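You operate a simulated robot arm through the tools that you are given. There is no shell and no other tool. Be economical: measure what you need, move in short steps, check, and stop when the job is done.

Carry out the task below with a simulated two-armed robot. There is one attempt and no reset: what you move stays moved.

JOB
Run the bar slider fully out, lock it and rack the setting bar.
Fine: free the locking lever, hold the bar while the slider runs, lock the lever again; bar laid on the bar rack.
Where things are to end (x, y in the base frame): setting bar within 0.03 m of [0.65, 0.19].

It is judged by the outcome, as a careful person would: the job done as asked, and still so three seconds after it is handed in. It fails if anything else is knocked over, pushed out of place, dropped, spilled or broken.

ROBOT AND FRAMES
Two 7-joint arms with two-finger parallel grippers on one trunk, on a base that drives. Base frame: it is fixed to the floor where the robot stands at the start and does not move with it; the origin is under the middle of the robot, x ahead of it, y to its left, z up; the surface under the hand at the start is at about z = 0.85. Units: m, degrees, N and s.
The left shoulder is at the start at [0.06, 0.144, 0.978], the right one opposite. With the tool pointing down near the work surface each hand reaches from about 0.32 to 0.74 m from the robot's upright axis, wherever it stands, measured 20 degrees to its own side. Places, roughly: bar rack top [0.7, 0.2, 0.9]; bar slider [0.5, 0.3, 0.9]; locking lever [0.5, 0.1, 0.9]; retaining bolt [0.5, -0.6, 0.9]. Payload 1.57 kg a hand.
The tool frame of a hand sits at the grasp point between the pads (the TCP): z along the fingers, y along the line on which they close. The tips reach 0.03 m beyond it. Largest opening 0.11 m; finger width 0.024, thickness 0.012; the body of the gripper, 0.048 by 0.112 m, starts 0.078 m behind the TCP.
Orientation is told as [roll, pitch, yaw] about the base's x, y, z axes, in that order, counted from this pose: with the fingers straight down and closing along the base's y, the tool's x points along the base's -x, its y along +y and its z along -z.

CONTROLS
- The arms move only by the tool step_arm. It takes "left_steps", "right_steps" or both (then of equal length, played together; a hand with none holds still); each is a list of rows, each a list of 7 numbers: the shift along the base's x, y, z in m, then the turn, a rotation vector about the base's x, y, z in degrees, then the opening, from 0 (shut) to 1 (fully open). In form: [[dx, dy, dz, rx, ry, rz, jaw], ...]. A call has 1 to 10 rows; each row is the pose to reach, as a shift and turn from the pose commanded when the call began. Rows are played at 5 a second. More than 0.05 m and 8.6 degrees between two rows, or a gripper value outside its range, and nothing of the call is played. A pose out of reach is approached as far as the arm can. The call stops where the force on the tool passes 40 N (or 10 N more than at its start, if that is more) or the arm is blocked; 0.2 s more then pass. Each finger travels about 0.045 m/s and halts on what it meets, pressing with about 33 N; the grip force reading is that of the motor and also rises with nothing between the fingers. The clock runs only during rows and for 0.2 s after the last one: add rows that repeat a pose to give the fingers time. The reply holds the time, the measured pose of the TCP, the force on the tool along the base axes, the opening and the grip force, in the units named above and with some noise, with the torque about the TCP (base axes, N m) and any sound that the robot's microphone picked up, and new pictures: "views" is both (left out), scene, wrist or none (wrist: the cameras of the hands that moved).
- Cameras (640 x 400 px; columns grow to the right, rows downward): "scene" is now at [0.0492, 0.0227, 1.5637]; the picture's right is [0.18, -0.98, 0.00], its down [-0.80, -0.15, -0.58] and it looks along [0.57, 0.11, -0.82] (base axes); focal length 283 px, centre (320, 200). "left" rides on the left gripper at [0.07, -0.016, -0.141] in its tool frame; the picture's right is [0.23, 0.97, 0.00], its down [-0.85, 0.20, -0.48] and it looks along [-0.47, 0.11, 0.88] (tool axes); focal length 222 px, centre (320, 200). "right" rides on the right gripper at [0.07, 0.016, -0.141] in its tool frame; the picture's right is [-0.23, 0.97, 0.00], its down [-0.86, -0.20, -0.48] and it looks along [-0.47, -0.11, 0.88] (tool axes); focal length 222 px, centre (320, 200). There is no depth. A picture from a camera that has moved, and an enlarged one, comes with that camera's place and axes in the base frame and with its lens. The place of the scene camera against the robot may be out by one fixed shift of up to 0.025 m in any direction.
- slide_trunk(by): slides the trunk up (or, below 0, down) by that many m; the arms and the scene camera ride with it, the base frame stays. It gives what a move gives, with no picture.
- base_move(legs): drives the robot by 1 to 6 legs, each [ahead, left, turn to the left] in m, m and degrees, along the robot's own axes; the way and the turn of a leg run together, so that a leg with both is an arc; at most 1.5 m and 180 degrees a leg. The arms and the cameras ride along, it lands a little off, and it stops where it bumps. It gives what a move gives, and a new picture of the scene camera.
- pan_tilt(pan, tilt): turns the head with the scene camera to pan (to the left, within 86 degrees either way) and tilt (down, from -29 to 69), counted from straight ahead of the robot. It gives what a move gives, and a new picture of the scene camera.
- enlarge(camera, box): a new picture of the part [left, top, right, bottom] of that camera's present view, enlarged. It takes no simulated time.
- close_job(): hands the job in; it is judged then, once.

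Go step by step. Nothing tells you exact positions but the pictures and the camera data: compare them with the known pose of the tool, close in by small moves and look again before you grip or let go. The budget is 120 turns and 260 pictures, counting those below and the enlarged ones. Unless the task says otherwise, let go and move clear before handing in.

The tools are called after ">>>" by a JSON object that holds its "name" and its "arguments". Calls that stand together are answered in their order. step_arm: Moves the arms, as the interface text tells. Its arguments: {"type":"object","properties":{"left_steps":{"type":"array"},"right_steps":{"type":"array"},"views":{"type":"string","enum":["both","scene","wrist","none"]}},"required":[]} The other tools are called the same way: slide_trunk (by) slides the trunk up or down; base_move (legs) drives the base; pan_tilt (pan, tilt) turns the head that bears the scene camera; enlarge (camera, box) takes an enlarged picture of a part of a camera's view; close_job () hands the job in.

At the start:

```text
t: 0.0
left_tcp_pos: [0.414, 0.3769, 1.1417]
left_tcp_rot: [0.1, 0.0, -0.1]
left_contact_force: [-0.2, -0.1, -0.1]
left_moment: [-0.02, 0.02, 0.0]
left_finger_gap: 0.1101
left_finger_force: 0.1
right_tcp_pos: [0.3907, -0.0291, 1.1756]
right_tcp_rot: [0.0, -0.2, 0.0]
right_contact_force: [0.1, -0.1, 0.8]
right_moment: [0.0, 0.0, 0.04]
right_finger_gap: 0.1102
right_finger_force: 0.1
trunk travel left (down, up): [-0.577, 0.013]
robot x, y, heading: [0.0002, 0.0032, -0.1]
head pan, tilt: [10.6, 54.6]
```

scene: 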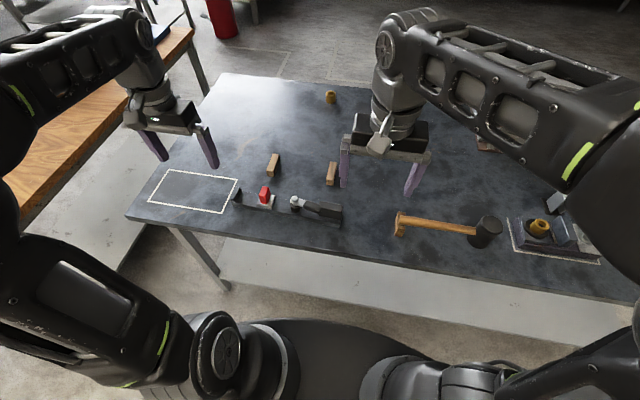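
right: 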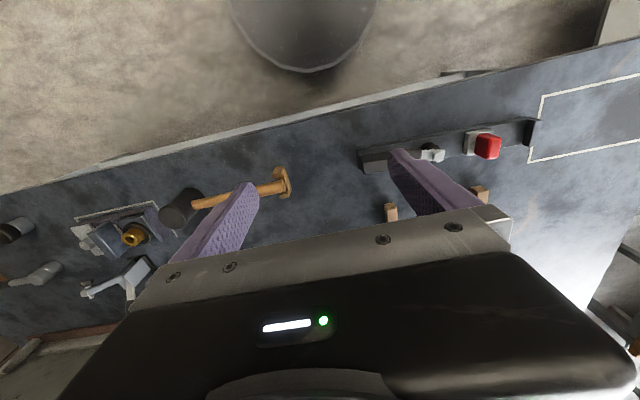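
left: 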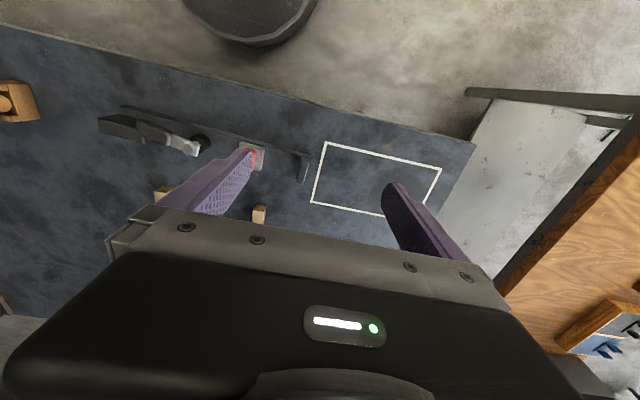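

I see a rail with a red block (slider) and a lever on its right end, two wooden blocks (bar rack?) behind, and a hammer and other things to the right. I'll take closer looks first.

>>> {"name": "enlarge", "arguments": {"camera": "scene", "box": [220, 140, 360, 230]}}

>>> {"name": "enlarge", "arguments": {"camera": "left", "box": [80, 80, 340, 240]}}

>>> {"name": "enlarge", "arguments": {"camera": "right", "box": [340, 90, 560, 230]}}

>>> {"name": "enlarge", "arguments": {"camera": "scene", "box": [380, 120, 640, 280]}}

```text
4.44 times, centred on (290, 185) of scene
camera zoom: at [0.0492, 0.0227, 1.5637], right [0.18, -0.98, 0.0], down [-0.8, -0.15, -0.58], along [0.57, 0.11, -0.82], focal length 1257 px, centre (453, 267)
```

zoom: 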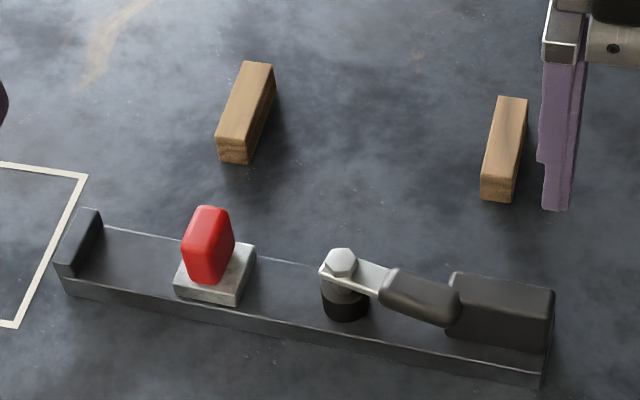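

```text
2.46 times, centred on (210, 160) of left
camera zoom: at [0.3424, 0.3615, 1.2841], right [-0.23, 0.97, 0.0], down [0.85, 0.2, 0.48], along [0.47, 0.11, -0.88], focal length 547 px, centre (591, 298)
```

zoom: 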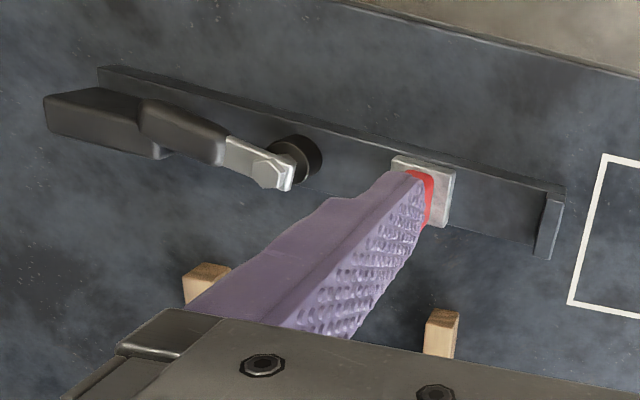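

```text
2.86 times, centred on (450, 160) of right
camera zoom: at [0.3177, -0.0135, 1.3173], right [0.23, 0.97, 0.0], down [0.85, -0.2, 0.48], along [0.47, -0.11, -0.88], focal length 635 px, centre (-51, 314)
```

zoom: 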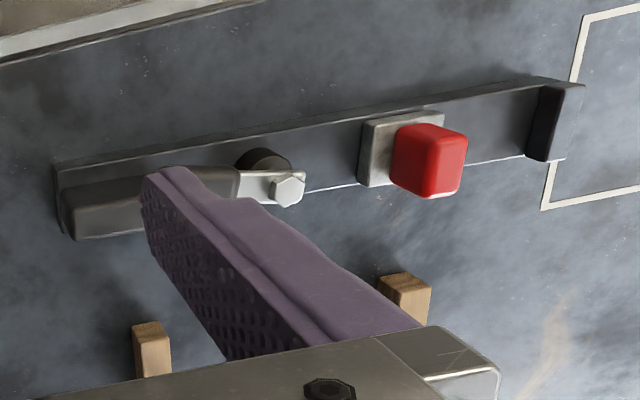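

```text
2.46 times, centred on (510, 200) of scene
camera zoom: at [0.0492, 0.0227, 1.5637], right [0.18, -0.98, 0.0], down [-0.8, -0.15, -0.58], along [0.57, 0.11, -0.82], focal length 696 px, centre (-148, 200)
```

zoom: 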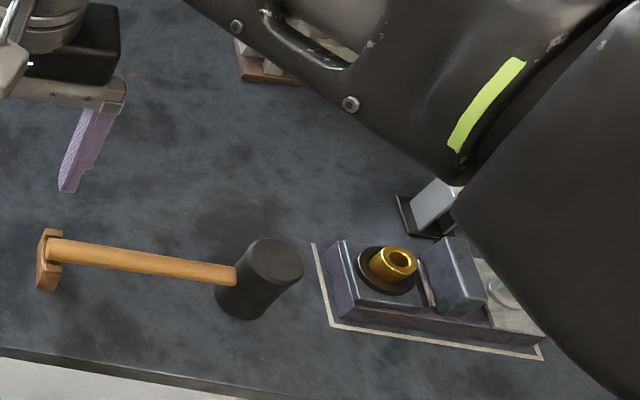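

The two wooden blocks at about (0.645, 0.29) and (0.645, 0.10) fit the bar rack. The setting bar itself isn't identified yet, so I'll look around.

>>> {"name": "pan_tilt", "arguments": {"pan": -35, "tilt": 45}}

>>> {"name": "pan_tilt", "arguments": {"pan": 55, "tilt": 45}}

>>> {"name": "pan_tilt", "arguments": {"pan": 0, "tilt": 35}}

```text
t: 1.1
left_tcp_pos: [0.4133, 0.3769, 1.1422]
left_tcp_rot: [0.0, 0.0, 0.1]
left_contact_force: [0.2, 0.4, 0.5]
left_moment: [0.01, 0.0, -0.01]
left_finger_gap: 0.11
left_finger_force: 0.0
right_tcp_pos: [0.3889, -0.0288, 1.175]
right_tcp_rot: [0.1, -0.2, -0.1]
right_contact_force: [0.6, 0.1, 0.5]
right_moment: [-0.01, 0.01, 0.02]
right_finger_gap: 0.1101
right_finger_force: 0.1
trunk travel left (down, up): [-0.577, 0.013]
robot x, y, heading: [-0.0006, 0.0008, -0.0]
head pan, tilt: [-35.0, 45.0]
camera scene: at [0.0446, -0.0372, 1.5766], right [-0.57, -0.82, 0.0], down [-0.58, 0.41, -0.71], along [0.58, -0.41, -0.71], focal length 283 px, centre (320, 200)
```

scene: 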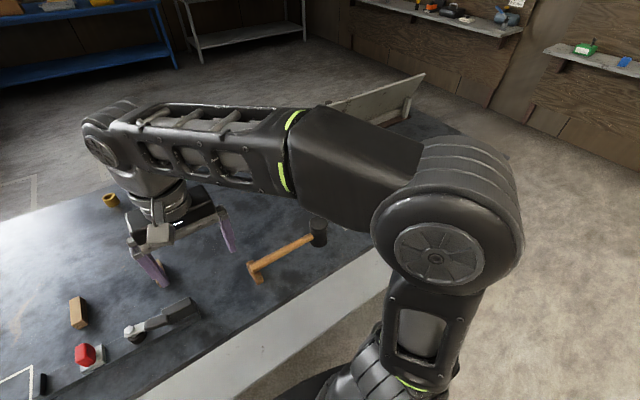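

```text
t: 2.8
left_tcp_pos: [0.4138, 0.3767, 1.142]
left_tcp_rot: [0.0, 0.1, 0.0]
left_contact_force: [0.7, 0.0, 1.3]
left_moment: [-0.02, -0.02, 0.01]
left_finger_gap: 0.11
left_finger_force: 0.0
right_tcp_pos: [0.3897, -0.029, 1.1766]
right_tcp_rot: [0.2, -0.2, -0.1]
right_contact_force: [0.3, -0.4, 0.3]
right_moment: [-0.03, -0.01, -0.02]
right_finger_gap: 0.1101
right_finger_force: 0.0
trunk travel left (down, up): [-0.577, 0.013]
robot x, y, heading: [-0.001, -0.0007, 0.2]
head pan, tilt: [55.0, 45.0]
camera scene: at [0.0246, 0.076, 1.5766], right [0.82, -0.57, 0.0], down [-0.41, -0.58, -0.71], along [0.41, 0.58, -0.71], focal length 283 px, centre (320, 200)
```

scene: 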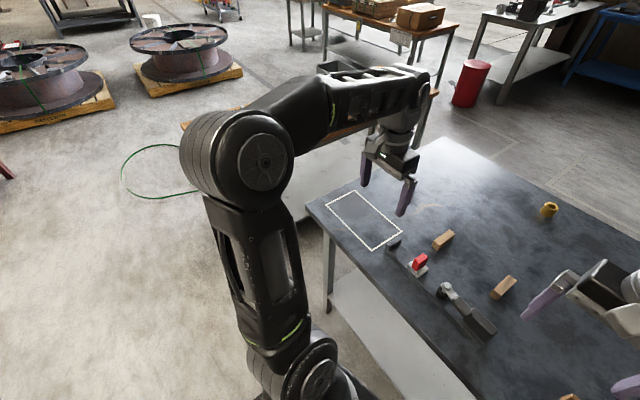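

```text
t: 4.0
left_tcp_pos: [0.4132, 0.3772, 1.1408]
left_tcp_rot: [0.0, 0.0, 0.1]
left_contact_force: [0.0, 0.0, -0.1]
left_moment: [0.01, -0.03, -0.01]
left_finger_gap: 0.11
left_finger_force: 0.0
right_tcp_pos: [0.3899, -0.029, 1.1765]
right_tcp_rot: [0.1, -0.2, 0.1]
right_contact_force: [0.2, 0.5, 0.2]
right_moment: [-0.01, -0.01, -0.02]
right_finger_gap: 0.1097
right_finger_force: 0.1
trunk travel left (down, up): [-0.577, 0.013]
robot x, y, heading: [0.0019, 0.0002, -0.0]
head pan, tilt: [0.0, 35.0]
camera scene: at [0.066, 0.0095, 1.5914], right [0.0, -1.0, 0.0], down [-0.57, 0.0, -0.82], along [0.82, 0.0, -0.57], focal length 283 px, centre (320, 200)
```

scene: 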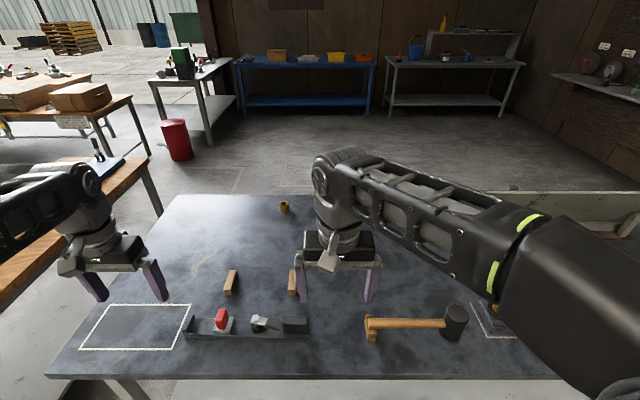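

The right arm hides the right part of the table. I'll move the right hand right to see it with the wrist camera.

>>> {"name": "step_arm", "arguments": {"right_steps": [[0, -0.05, 0, 0, 0, 0, 1], [0, -0.1, 0, 0, 0, 0, 1], [0, -0.15, 0, 0, 0, 0, 1], [0, -0.2, 0, 0, 0, 0, 1], [0, -0.25, 0, 0, 0, 0, 1], [0, -0.3, 0, 0, 0, 0, 1], [0, -0.35, 0, 0, 0, 0, 1]]}}

>>> {"name": "pan_tilt", "arguments": {"pan": -45, "tilt": 40}}

```text
t: 5.6
left_tcp_pos: [0.4142, 0.376, 1.1427]
left_tcp_rot: [0.0, 0.0, -0.1]
left_contact_force: [0.4, -0.1, 0.3]
left_moment: [0.03, 0.04, -0.02]
left_finger_gap: 0.1101
left_finger_force: 0.0
right_tcp_pos: [0.3867, -0.3825, 1.1761]
right_tcp_rot: [0.1, -0.2, 0.1]
right_contact_force: [-0.3, -0.2, 0.0]
right_moment: [0.06, 0.0, 0.0]
right_finger_gap: 0.11
right_finger_force: 0.0
trunk travel left (down, up): [-0.577, 0.013]
robot x, y, heading: [0.0022, 0.0007, -0.1]
head pan, tilt: [0.0, 35.0]
camera scene: at [0.0662, 0.0081, 1.5915], right [0.0, -1.0, 0.0], down [-0.57, 0.0, -0.82], along [0.82, 0.0, -0.57], focal length 283 px, centre (320, 200)
camera right: at [0.3154, -0.3663, 1.3175], right [0.23, 0.97, 0.0], down [0.85, -0.2, 0.48], along [0.47, -0.11, -0.88], focal length 222 px, centre (320, 200)
```

scene: 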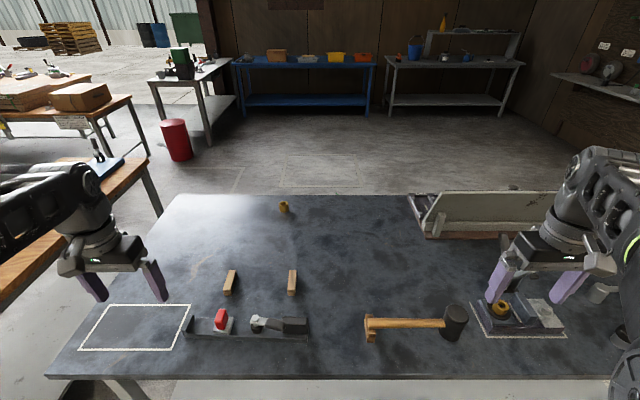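
right: 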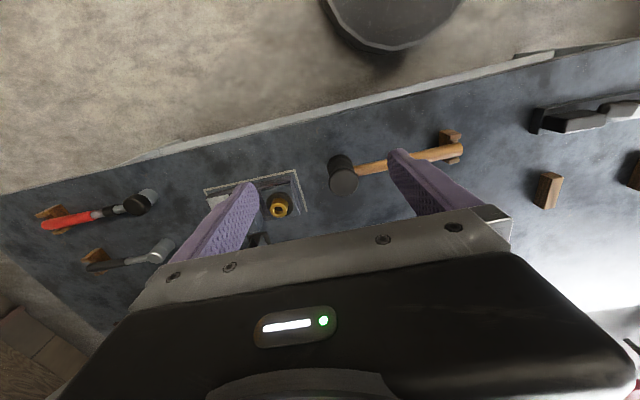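

```text
t: 6.7
left_tcp_pos: [0.4133, 0.3769, 1.1413]
left_tcp_rot: [0.0, 0.0, 0.0]
left_contact_force: [0.4, 0.5, -0.3]
left_moment: [-0.04, 0.0, 0.02]
left_finger_gap: 0.1099
left_finger_force: 0.1
right_tcp_pos: [0.3876, -0.3808, 1.1762]
right_tcp_rot: [0.0, -0.2, -0.1]
right_contact_force: [0.3, -0.2, 0.2]
right_moment: [-0.01, -0.01, -0.01]
right_finger_gap: 0.1098
right_finger_force: 0.0
trunk travel left (down, up): [-0.577, 0.013]
robot x, y, heading: [-0.0014, 0.0017, 0.1]
head pan, tilt: [-45.0, 40.0]
camera scene: at [0.0381, -0.0507, 1.5839], right [-0.71, -0.71, 0.0], down [-0.45, 0.45, -0.77], along [0.54, -0.54, -0.64], focal length 283 px, centre (320, 200)
```

scene: 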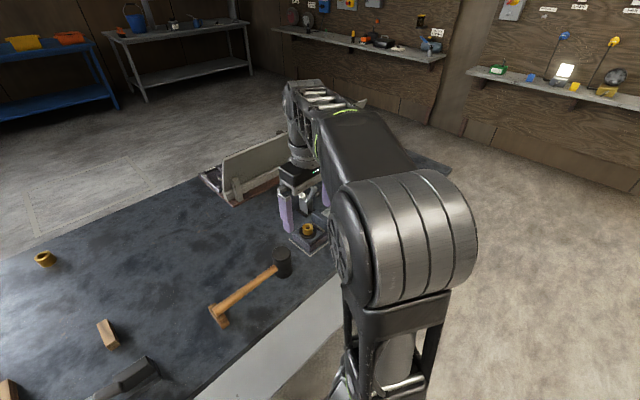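

No loose bar stands out so far. I'll take magnified views of the slider, the right-hand fixture and the far corner.

>>> {"name": "enlarge", "arguments": {"camera": "scene", "box": [190, 120, 350, 260]}}

>>> {"name": "enlarge", "arguments": {"camera": "right", "box": [20, 150, 340, 290]}}

>>> {"name": "pan_tilt", "arguments": {"pan": 25, "tilt": 60}}

>>> {"name": "enlarge", "arguments": {"camera": "scene", "box": [240, 100, 480, 250]}}

```text
2.86 times, centred on (270, 190) of scene
camera zoom: at [0.0381, -0.0507, 1.5839], right [-0.71, -0.71, 0.0], down [-0.45, 0.45, -0.77], along [0.54, -0.54, -0.64], focal length 808 px, centre (463, 229)
```

zoom: 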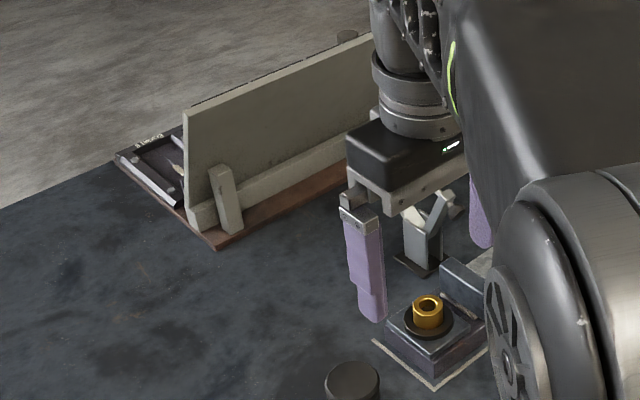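

```text
2.00 times, centred on (180, 220) of right
camera zoom: at [0.3154, -0.3644, 1.3178], right [0.23, 0.97, 0.0], down [0.85, -0.2, 0.48], along [0.47, -0.11, -0.88], focal length 444 px, centre (600, 160)
```

zoom: 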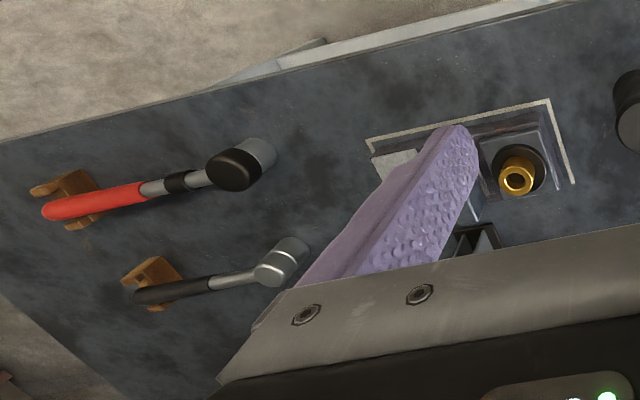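

```text
t: 8.2
left_tcp_pos: [0.4119, 0.3776, 1.1422]
left_tcp_rot: [0.0, 0.0, 0.0]
left_contact_force: [0.4, -0.5, 0.4]
left_moment: [0.01, 0.02, 0.0]
left_finger_gap: 0.1099
left_finger_force: 0.1
right_tcp_pos: [0.3865, -0.3801, 1.1765]
right_tcp_rot: [0.0, -0.2, 0.0]
right_contact_force: [0.3, -0.2, 1.1]
right_moment: [-0.03, 0.0, 0.01]
right_finger_gap: 0.1099
right_finger_force: 0.1
trunk travel left (down, up): [-0.577, 0.013]
robot x, y, heading: [0.001, -0.0013, -0.1]
head pan, tilt: [25.0, 60.0]
camera scene: at [0.0383, 0.0374, 1.5572], right [0.42, -0.91, 0.0], down [-0.79, -0.37, -0.5], along [0.45, 0.21, -0.87], focal length 283 px, centre (320, 200)
```

scene: 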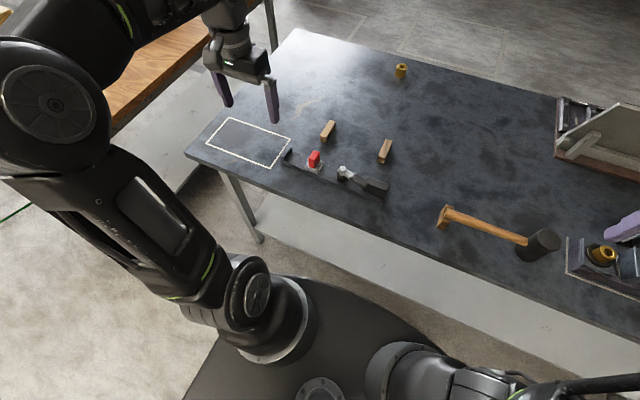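

```text
2.67 times, centred on (360, 175) of scene
camera zoom: at [0.0383, 0.0374, 1.5572], right [0.42, -0.91, 0.0], down [-0.79, -0.37, -0.5], along [0.45, 0.21, -0.87], focal length 754 px, centre (213, 267)
```

zoom: 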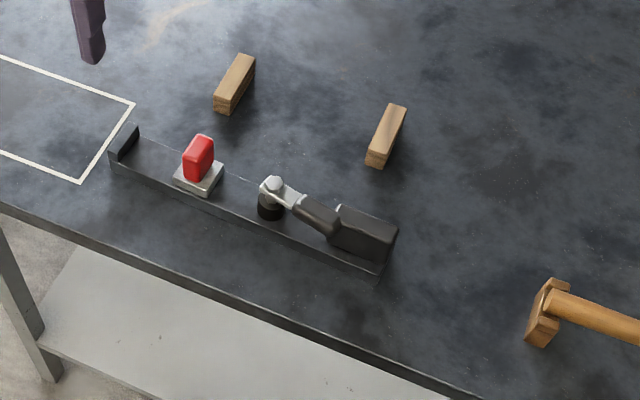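

An upright board stands at the far right with a labelled tray behind it; the bar may be there. I'll look over it with the right wrist camera.

>>> {"name": "pan_tilt", "arguments": {"pan": -30, "tilt": 35}}

>>> {"name": "enlarge", "arguments": {"camera": "scene", "box": [230, 100, 470, 250]}}

>>> {"name": "step_arm", "arguments": {"right_steps": [[0.04, 0, 0.03, 0, 0, 0, 1], [0.08, 0, 0.06, 0, 0, 0, 1], [0.12, 0, 0.09, 0, 0, 0, 1], [0.16, 0, 0.12, 0, 0, 0, 1], [0.2, 0, 0.15, 0, 0, 0, 1], [0.23, 0, 0.17, 0, 0, 0, 1]], "views": "both"}}

```text
t: 9.4
left_tcp_pos: [0.4139, 0.3768, 1.1427]
left_tcp_rot: [0.0, 0.1, 0.0]
left_contact_force: [-1.2, 0.4, 0.1]
left_moment: [0.01, 0.02, 0.0]
left_finger_gap: 0.1101
left_finger_force: 0.0
right_tcp_pos: [0.387, -0.3794, 1.1761]
right_tcp_rot: [0.0, -0.1, -0.1]
right_contact_force: [0.5, -0.2, 0.6]
right_moment: [0.03, 0.0, 0.0]
right_finger_gap: 0.1099
right_finger_force: 0.0
trunk travel left (down, up): [-0.577, 0.013]
robot x, y, heading: [0.0031, -0.0001, 0.1]
head pan, tilt: [-30.0, 35.0]
camera scene: at [0.0542, -0.0346, 1.5914], right [-0.5, -0.87, 0.0], down [-0.5, 0.29, -0.82], along [0.71, -0.41, -0.57], focal length 283 px, centre (320, 200)
```

scene: 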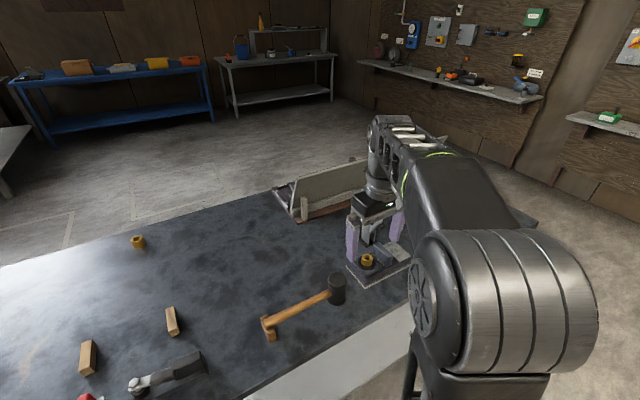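

```text
2.67 times, centred on (350, 175) of scene
camera zoom: at [0.0542, -0.0346, 1.5914], right [-0.5, -0.87, 0.0], down [-0.5, 0.29, -0.82], along [0.71, -0.41, -0.57], focal length 754 px, centre (240, 267)
```

zoom: 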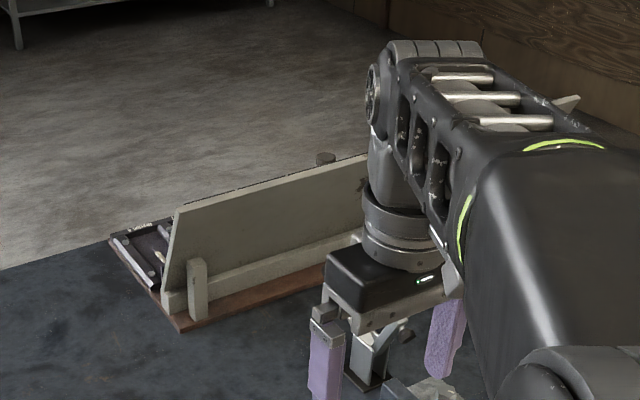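

```text
t: 10.8
left_tcp_pos: [0.4141, 0.3766, 1.1427]
left_tcp_rot: [0.0, 0.0, 0.0]
left_contact_force: [-0.5, 0.1, -0.1]
left_moment: [0.01, -0.04, 0.0]
left_finger_gap: 0.11
left_finger_force: 0.1
right_tcp_pos: [0.4551, -0.3949, 1.1601]
right_tcp_rot: [-0.1, -0.2, 0.0]
right_contact_force: [1.3, 0.3, 0.5]
right_moment: [0.0, -0.02, -0.01]
right_finger_gap: 0.1101
right_finger_force: 0.1
right hand out of reach, approached as far as the arm can: row 1, 2, 3, 4, 5, 6
trunk travel left (down, up): [-0.577, 0.013]
robot x, y, heading: [0.0018, 0.002, -0.0]
head pan, tilt: [-30.0, 35.0]
camera scene: at [0.0546, -0.0352, 1.5914], right [-0.5, -0.87, 0.0], down [-0.5, 0.29, -0.82], along [0.71, -0.41, -0.57], focal length 283 px, centre (320, 200)
camera right: at [0.3828, -0.3785, 1.3012], right [0.23, 0.97, 0.0], down [0.85, -0.2, 0.48], along [0.47, -0.11, -0.88], focal length 222 px, centre (320, 200)
```

scene: 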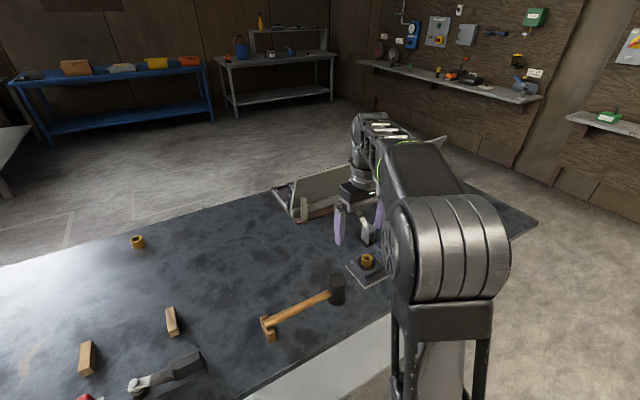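
right: 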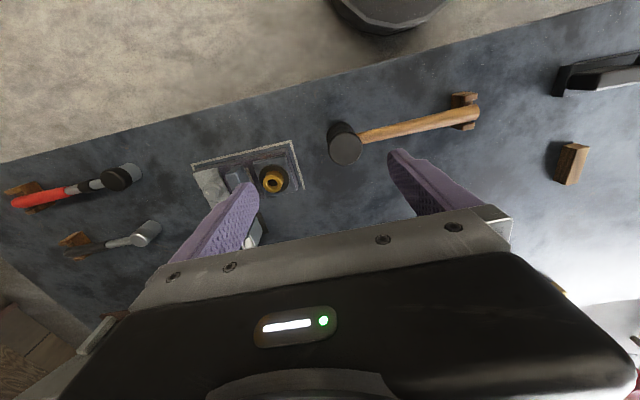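

I'll zoom strongly on the board and its tray to read the label, and on the side table.

>>> {"name": "enlarge", "arguments": {"camera": "scene", "box": [265, 150, 375, 225]}}

>>> {"name": "enlarge", "arguments": {"camera": "left", "box": [520, 280, 640, 360]}}

>>> {"name": "pan_tilt", "arguments": {"pan": 50, "tilt": 35}}

```text
5.33 times, centred on (320, 188) of scene
camera zoom: at [0.0546, -0.0352, 1.5914], right [-0.5, -0.87, 0.0], down [-0.5, 0.29, -0.82], along [0.71, -0.41, -0.57], focal length 1508 px, centre (320, 267)
```

zoom: 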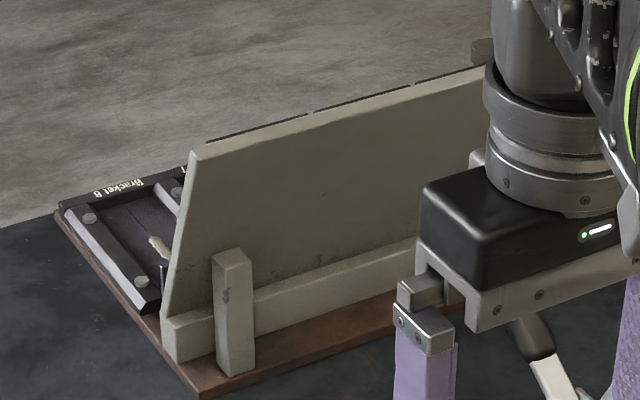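

```text
5.00 times, centred on (580, 320) of left
camera zoom: at [0.3428, 0.361, 1.2841], right [-0.23, 0.97, 0.0], down [0.86, 0.2, 0.48], along [0.47, 0.11, -0.88], focal length 1111 px, centre (-980, -400)
```

zoom: 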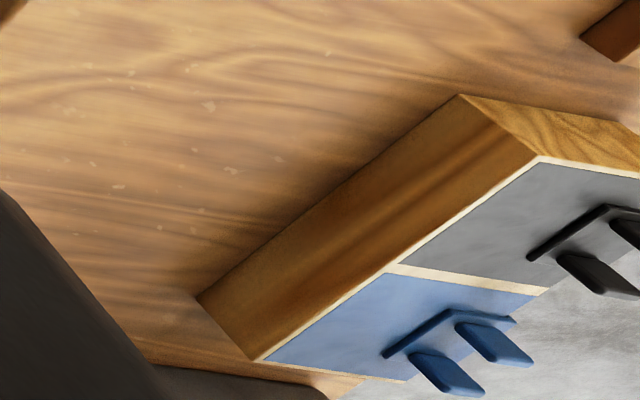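

```text
t: 12.3
left_tcp_pos: [0.4142, 0.3773, 1.142]
left_tcp_rot: [-0.1, 0.0, 0.0]
left_contact_force: [0.1, 0.1, 0.0]
left_moment: [0.0, 0.01, 0.0]
left_finger_gap: 0.1099
left_finger_force: 0.0
right_tcp_pos: [0.4543, -0.3943, 1.1599]
right_tcp_rot: [0.0, -0.2, -0.1]
right_contact_force: [-0.2, -0.6, 0.3]
right_moment: [-0.04, 0.02, 0.01]
right_finger_gap: 0.1099
right_finger_force: 0.0
trunk travel left (down, up): [-0.577, 0.013]
robot x, y, heading: [-0.0016, -0.0014, 0.2]
head pan, tilt: [50.0, 35.0]
camera scene: at [0.0346, 0.0767, 1.5915], right [0.77, -0.64, 0.0], down [-0.37, -0.44, -0.82], along [0.53, 0.63, -0.57], focal length 283 px, centre (320, 200)
```

scene: 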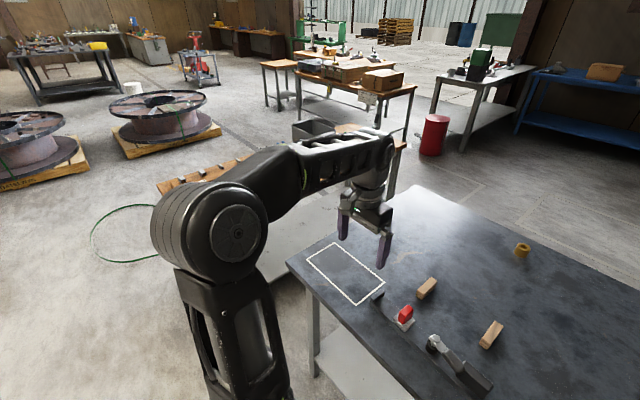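

The bench carries unrelated fixtures; the "setting bar" is evidently the dark rail itself (carrying slider, lever, end grip), sized for the two wooden rests. I'll take high-zoom views of it.

>>> {"name": "pan_tilt", "arguments": {"pan": 20, "tilt": 52}}

>>> {"name": "enlarge", "arguments": {"camera": "scene", "box": [300, 170, 420, 245]}}

>>> {"name": "enlarge", "arguments": {"camera": "left", "box": [90, 90, 220, 170]}}

```text
t: 13.3
left_tcp_pos: [0.4129, 0.3781, 1.1415]
left_tcp_rot: [0.1, 0.0, 0.0]
left_contact_force: [0.1, -0.2, 0.3]
left_moment: [-0.01, 0.01, 0.0]
left_finger_gap: 0.1097
left_finger_force: 0.0
right_tcp_pos: [0.4531, -0.394, 1.1594]
right_tcp_rot: [0.1, -0.2, 0.0]
right_contact_force: [0.4, 0.2, -0.5]
right_moment: [0.01, 0.0, 0.02]
right_finger_gap: 0.1101
right_finger_force: 0.0
trunk travel left (down, up): [-0.577, 0.013]
robot x, y, heading: [-0.0009, 0.0012, 0.1]
head pan, tilt: [20.0, 52.0]
camera scene: at [0.0485, 0.0351, 1.5671], right [0.34, -0.94, 0.0], down [-0.74, -0.27, -0.62], along [0.58, 0.21, -0.79], focal length 283 px, centre (320, 200)
```

scene: 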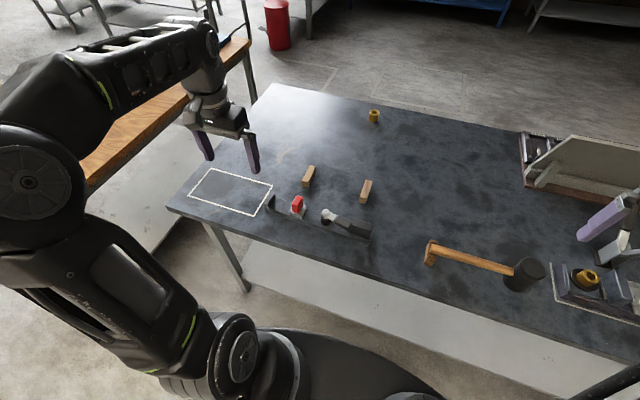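

```text
5.33 times, centred on (360, 208) of scene
camera zoom: at [0.0485, 0.0351, 1.5671], right [0.34, -0.94, 0.0], down [-0.74, -0.27, -0.62], along [0.58, 0.21, -0.79], focal length 1508 px, centre (107, 160)
```

zoom: 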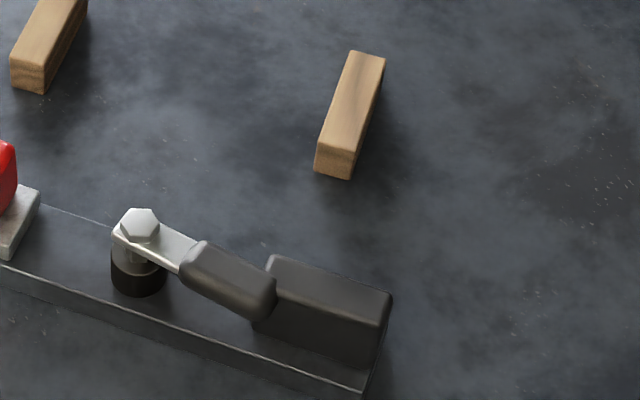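

```text
4.92 times, centred on (155, 130) of left
camera zoom: at [0.3424, 0.3614, 1.2841], right [-0.23, 0.97, 0.0], down [0.85, 0.2, 0.48], along [0.47, 0.11, -0.88], focal length 1094 px, centre (1132, 545)
```

zoom: 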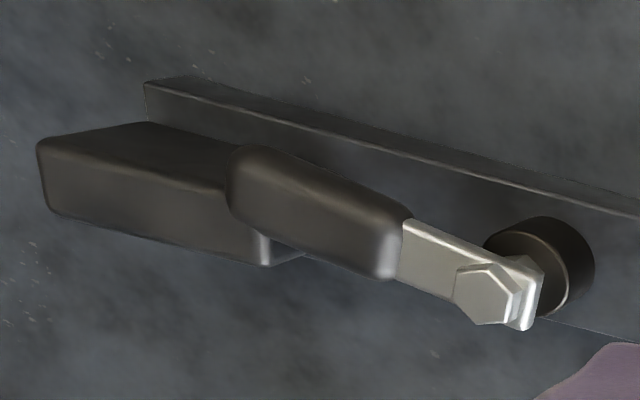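

The rail runs from y≈0.03 to 0.37 at x≈0.49, with the lever pivot at about (0.496, 0.173, top 0.91) and the red slider handle at (0.497, 0.26). Plan: the left hand grips the rail at mid-length while the right turns the lever. First I turn both hands to close along x, high above the bench.

>>> {"name": "step_arm", "arguments": {"left_steps": [[0.008, -0.016, 0, 0, 0, -8.6, 1], [0.016, -0.032, 0, 0, 0, -17.2, 1], [0.024, -0.048, 0, 0, 0, -25.8, 1], [0.032, -0.064, 0, 0, 0, -34.4, 1], [0.04, -0.08, 0, 0, 0, -43, 1], [0.048, -0.096, 0, 0, 0, -51.6, 1], [0.056, -0.112, 0, 0, 0, -60.2, 1], [0.064, -0.128, 0, 0, 0, -68.8, 1], [0.072, -0.144, 0, 0, 0, -77.4, 1], [0.08, -0.16, 0, 0, 0, -86, 1]], "right_steps": [[0, 0.02, 0, 0, 0, 8.6, 1], [0, 0.04, 0, 0, 0, 17.2, 1], [0, 0.06, 0, 0, 0, 25.8, 1], [0, 0.08, 0, 0, 0, 34.4, 1], [0, 0.1, 0, 0, 0, 43, 1], [0, 0.12, 0, 0, 0, 51.6, 1], [0, 0.14, 0, 0, 0, 60.2, 1], [0, 0.16, 0, 0, 0, 68.8, 1], [0, 0.18, 0, 0, 0, 77.4, 1], [0, 0.2, 0, 0, 0, 86, 1]]}}

```text
t: 15.5
left_tcp_pos: [0.4949, 0.2168, 1.1447]
left_tcp_rot: [0.0, 0.1, -86.3]
left_contact_force: [-0.7, 0.0, 0.4]
left_moment: [0.02, -0.01, 0.0]
left_finger_gap: 0.1101
left_finger_force: 0.0
right_tcp_pos: [0.4707, -0.1903, 1.1542]
right_tcp_rot: [0.1, -0.2, 86.1]
right_contact_force: [0.4, 0.4, -0.4]
right_moment: [0.02, 0.0, 0.03]
right_finger_gap: 0.1103
right_finger_force: 0.0
trunk travel left (down, up): [-0.577, 0.013]
robot x, y, heading: [0.0038, 0.0004, 0.0]
head pan, tilt: [20.0, 52.0]
camera scene: at [0.0488, 0.0347, 1.5671], right [0.34, -0.94, 0.0], down [-0.74, -0.27, -0.62], along [0.58, 0.21, -0.79], focal length 283 px, centre (320, 200)
camera right: at [0.4481, -0.2594, 1.2962], right [-0.96, 0.29, 0.0], down [0.26, 0.84, 0.48], along [0.14, 0.46, -0.88], focal length 222 px, centre (320, 200)
camera left: at [0.4727, 0.2862, 1.2866], right [0.96, 0.29, 0.0], down [0.26, -0.84, 0.48], along [0.14, -0.46, -0.88], focal length 222 px, centre (320, 200)
```

scene: 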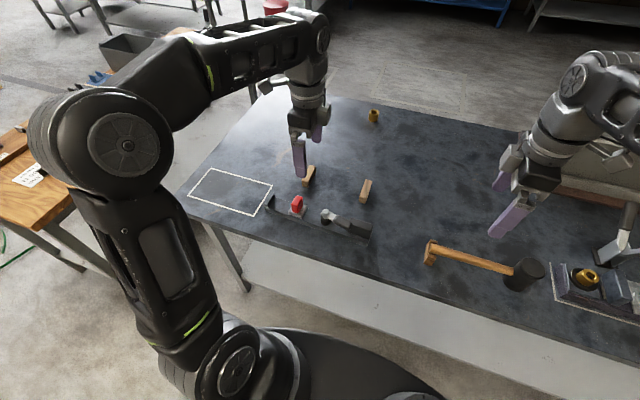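
right: 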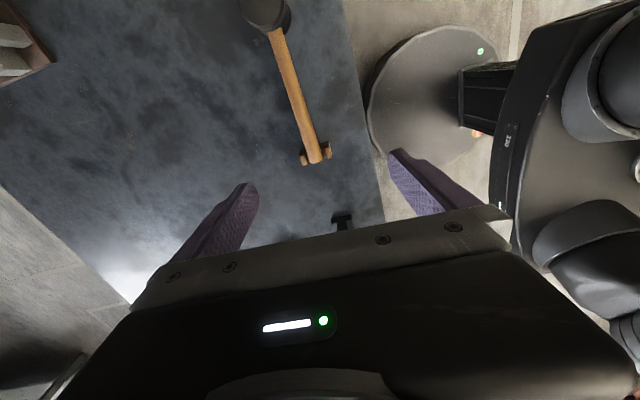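
left: 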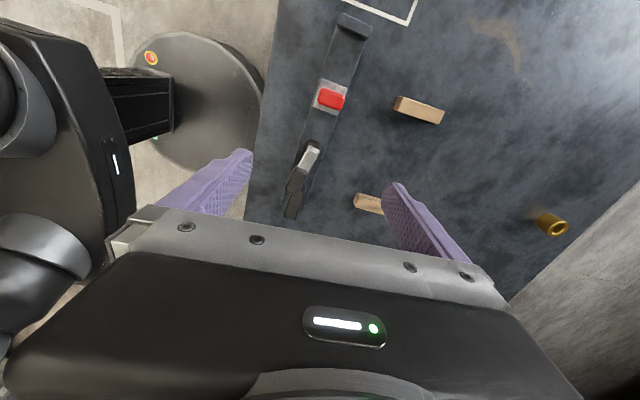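

The left wrist camera sees the whole rail from above; I zoom in to measure it and the rests.

>>> {"name": "enlarge", "arguments": {"camera": "left", "box": [260, 0, 460, 125]}}

>>> {"name": "enlarge", "arguments": {"camera": "left", "box": [260, 110, 420, 230]}}

```text
3.20 times, centred on (360, 62) of left
camera zoom: at [0.4727, 0.2862, 1.2866], right [0.96, 0.29, 0.0], down [0.26, -0.84, 0.48], along [0.14, -0.46, -0.88], focal length 711 px, centre (192, 640)
```

zoom: 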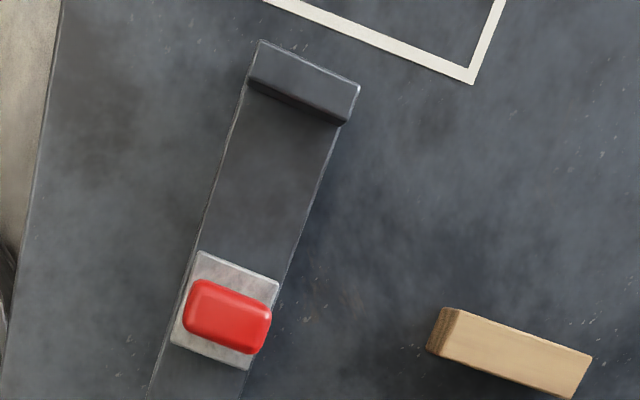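

```text
3.33 times, centred on (340, 170) of left
camera zoom: at [0.4727, 0.2862, 1.2866], right [0.96, 0.29, 0.0], down [0.26, -0.84, 0.48], along [0.14, -0.46, -0.88], focal length 740 px, centre (253, 300)
```

zoom: 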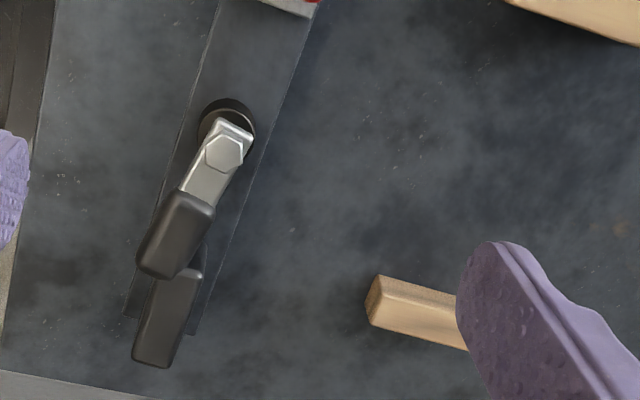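

The bar's axis runs from (0.486, 0.033) to (0.5015, 0.371), width 0.048, turned −2.6°, with its centre near (0.494, 0.202). I align the left hand over it and descend part way.

>>> {"name": "step_arm", "arguments": {"left_steps": [[0, -0.001, -0.04, 0, 0, -3, 1], [0, -0.002, -0.085, 0, 0, -6.3, 1], [0, -0.002, -0.13, 0, 0, -6.3, 1], [0, -0.002, -0.17, 0, 0, -6.3, 1], [0, -0.002, -0.2, 0, 0, -6.3, 1]], "views": "both"}}

>>> {"name": "enlarge", "arguments": {"camera": "scene", "box": [250, 150, 390, 250]}}

```text
t: 16.7
left_tcp_pos: [0.4951, 0.2116, 0.9428]
left_tcp_rot: [0.0, -0.1, -92.3]
left_contact_force: [0.9, 0.0, -0.3]
left_moment: [0.02, 0.01, 0.01]
left_finger_gap: 0.1101
left_finger_force: 0.0
right_tcp_pos: [0.4705, -0.1902, 1.1546]
right_tcp_rot: [0.1, -0.1, 86.0]
right_contact_force: [-0.8, 0.0, 0.7]
right_moment: [-0.02, 0.01, 0.0]
right_finger_gap: 0.1099
right_finger_force: 0.1
trunk travel left (down, up): [-0.577, 0.013]
robot x, y, heading: [-0.0025, -0.001, 0.3]
head pan, tilt: [20.0, 52.0]
camera scene: at [0.0492, 0.0352, 1.5671], right [0.34, -0.94, 0.0], down [-0.74, -0.27, -0.62], along [0.58, 0.21, -0.79], focal length 283 px, centre (320, 200)
camera left: at [0.4807, 0.2831, 1.0844], right [0.98, 0.19, 0.0], down [0.17, -0.86, 0.48], along [0.09, -0.47, -0.88], focal length 222 px, centre (320, 200)
```

scene: 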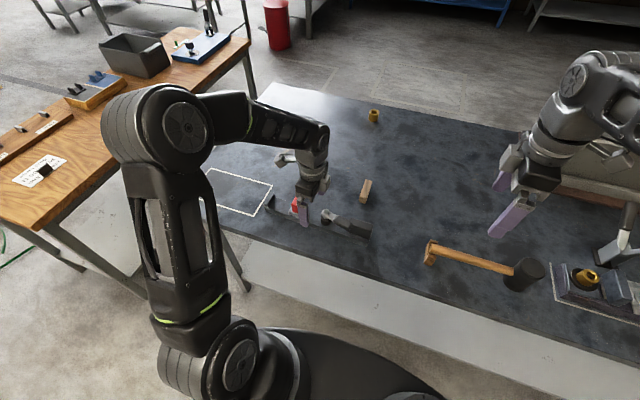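
left: 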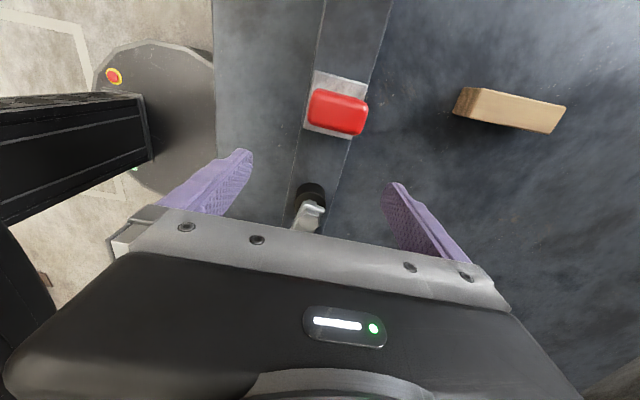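

```text
4.00 times, centred on (320, 200) of scene
camera zoom: at [0.0492, 0.0352, 1.5671], right [0.34, -0.94, 0.0], down [-0.74, -0.27, -0.62], along [0.58, 0.21, -0.79], focal length 1131 px, centre (320, 200)
```

zoom: 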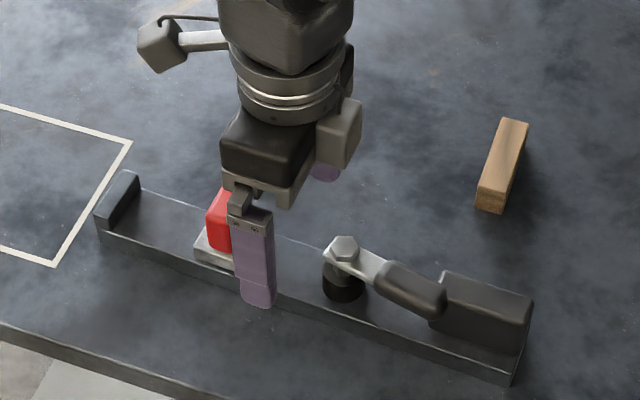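

The left hand straddles the bar between the slider and the pivot, well centred. I go down and close on the bar's sides.

>>> {"name": "step_arm", "arguments": {"left_steps": [[0, 0.001, -0.03, 0, 0, 0, 1], [0, 0.001, -0.05, 0, 0, 0, 1], [0, 0.001, -0.057, 0, 0, 0, 1], [0, 0.001, -0.057, 0, 0, 0, 0.6], [0, 0.001, -0.057, 0, 0, 0, 0.4], [0, 0.001, -0.057, 0, 0, 0, 0.2], [0, 0.001, -0.057, 0, 0, 0, 0.2], [0, 0.001, -0.057, 0, 0, 0, 0.2], [0, 0.001, -0.057, 0, 0, 0, 0.2], [0, 0.001, -0.057, 0, 0, 0, 0.2]], "views": "both"}}

>>> {"name": "enlarge", "arguments": {"camera": "scene", "box": [250, 150, 390, 250]}}

```text
t: 18.9
left_tcp_pos: [0.4947, 0.215, 0.8858]
left_tcp_rot: [0.0, -0.1, -92.4]
left_contact_force: [-1.9, -0.1, 0.6]
left_moment: [-0.05, 0.03, -0.47]
left_finger_gap: 0.0497
left_finger_force: 33.0
right_tcp_pos: [0.4705, -0.1905, 1.1547]
right_tcp_rot: [0.1, -0.2, 86.0]
right_contact_force: [1.0, -0.8, -0.8]
right_moment: [-0.03, 0.01, -0.01]
right_finger_gap: 0.11
right_finger_force: 0.0
trunk travel left (down, up): [-0.577, 0.013]
robot x, y, heading: [-0.0026, -0.0008, 0.1]
head pan, tilt: [20.0, 52.0]
camera scene: at [0.0484, 0.0351, 1.5671], right [0.34, -0.94, 0.0], down [-0.74, -0.27, -0.62], along [0.58, 0.21, -0.79], focal length 283 px, centre (320, 200)
camera left: at [0.4805, 0.2858, 1.0276], right [0.98, 0.19, 0.0], down [0.16, -0.86, 0.48], along [0.09, -0.47, -0.88], focal length 222 px, centre (320, 200)
```

scene: 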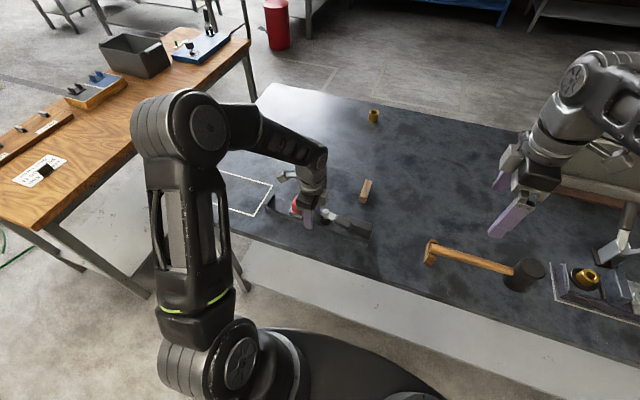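
left: 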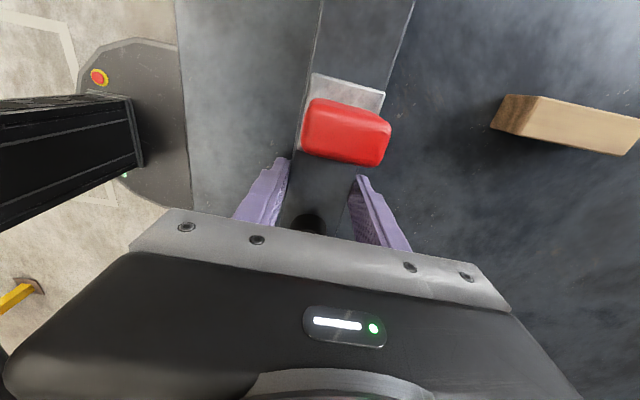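

```text
4.00 times, centred on (320, 200) of scene
camera zoom: at [0.0484, 0.0351, 1.5671], right [0.34, -0.94, 0.0], down [-0.74, -0.27, -0.62], along [0.58, 0.21, -0.79], focal length 1131 px, centre (320, 200)
```

zoom: 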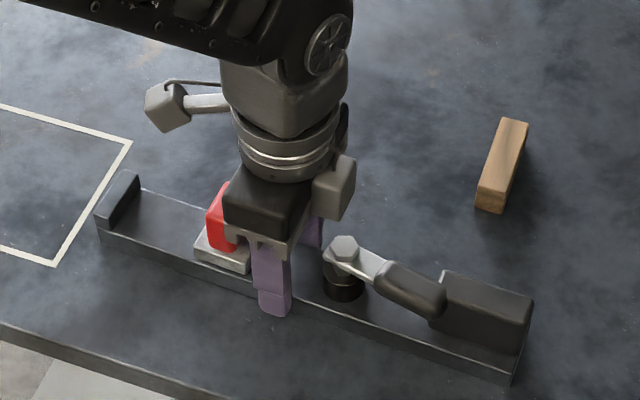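

The left hand holds the bar (0.050 m across). Now I bring the right hand, tilted away from the left one, above the lever handle.

>>> {"name": "step_arm", "arguments": {"right_steps": [[0.001, 0.04, -0.01, 3, 0, -1, 1], [0.003, 0.08, -0.03, 6, 0, -2.3, 1], [0.005, 0.12, -0.05, 9, 0, -3.5, 1], [0.007, 0.16, -0.07, 12, 0, -4.5, 1], [0.009, 0.2, -0.09, 15, 0, -6, 1], [0.009, 0.24, -0.11, 18, 0, -7, 1], [0.009, 0.275, -0.13, 20, 0, -8, 1]], "views": "both"}}

>>> {"name": "enlarge", "arguments": {"camera": "scene", "box": [280, 160, 420, 260]}}

```text
t: 20.5
left_tcp_pos: [0.4954, 0.2144, 0.8851]
left_tcp_rot: [0.0, -0.1, -92.3]
left_contact_force: [-0.9, 1.1, 0.7]
left_moment: [-0.92, 0.27, -0.35]
left_finger_gap: 0.0497
left_finger_force: 33.1
right_tcp_pos: [0.4784, 0.0836, 1.0245]
right_tcp_rot: [2.9, -20.0, 77.3]
right_contact_force: [-0.4, 0.8, 0.0]
right_moment: [-0.01, -0.01, 0.0]
right_finger_gap: 0.1101
right_finger_force: 0.1
trunk travel left (down, up): [-0.577, 0.013]
robot x, y, heading: [-0.0048, 0.001, -0.1]
head pan, tilt: [20.0, 52.0]
camera scene: at [0.0487, 0.0354, 1.5671], right [0.34, -0.94, 0.0], down [-0.74, -0.27, -0.62], along [0.58, 0.21, -0.79], focal length 283 px, centre (320, 200)
camera right: at [0.4436, -0.0261, 1.1348], right [-0.91, 0.41, 0.13], down [0.36, 0.58, 0.73], along [0.22, 0.71, -0.67], focal length 222 px, centre (320, 200)
```

scene: 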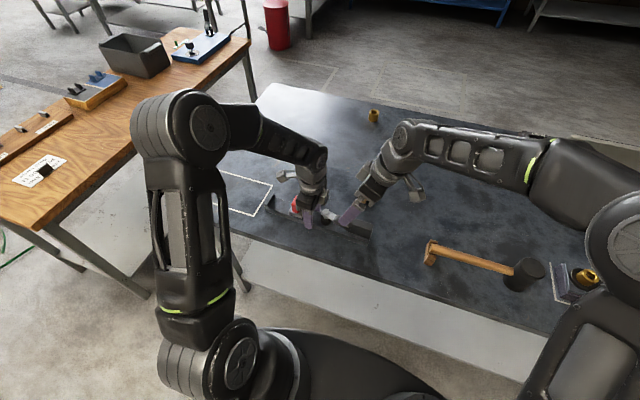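
right: 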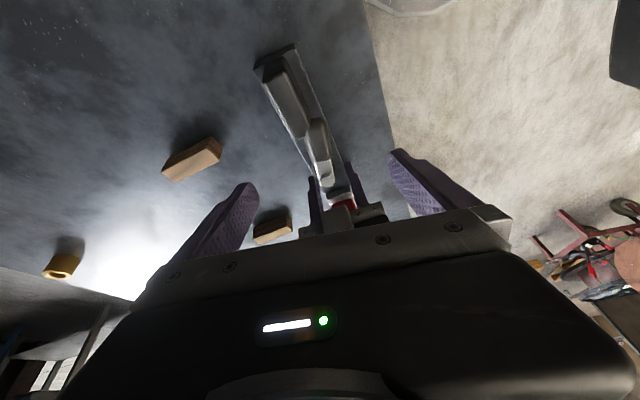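

```text
4.00 times, centred on (350, 210) of scene
camera zoom: at [0.0487, 0.0354, 1.5671], right [0.34, -0.94, 0.0], down [-0.74, -0.27, -0.62], along [0.58, 0.21, -0.79], focal length 1131 px, centre (200, 160)
```

zoom: 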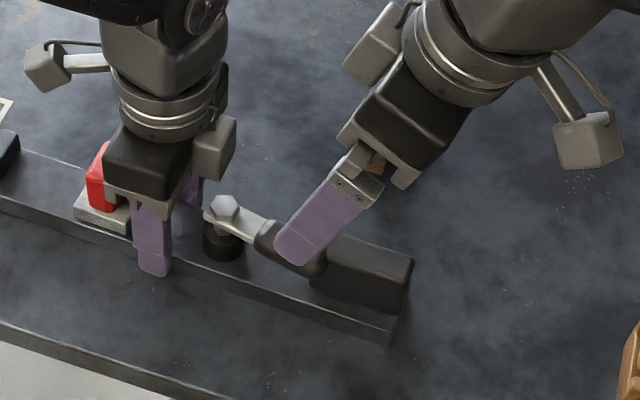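

The handle is visible in the right camera; let me measure it before descending.

>>> {"name": "enlarge", "arguments": {"camera": "right", "box": [240, 30, 400, 230]}}

```text
2.00 times, centred on (320, 130) of right
camera zoom: at [0.4436, -0.0261, 1.1348], right [-0.91, 0.41, 0.13], down [0.36, 0.58, 0.73], along [0.22, 0.71, -0.67], focal length 444 px, centre (320, 340)
```

zoom: 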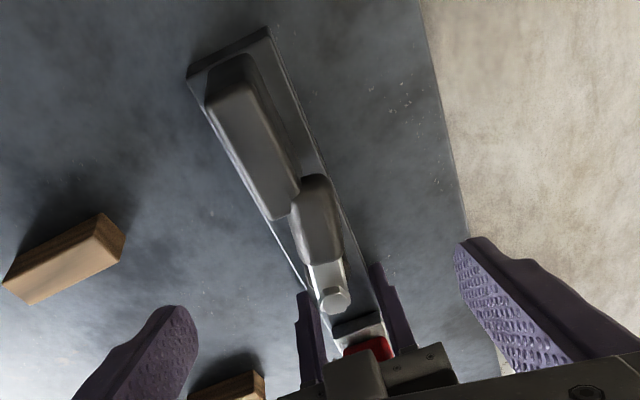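

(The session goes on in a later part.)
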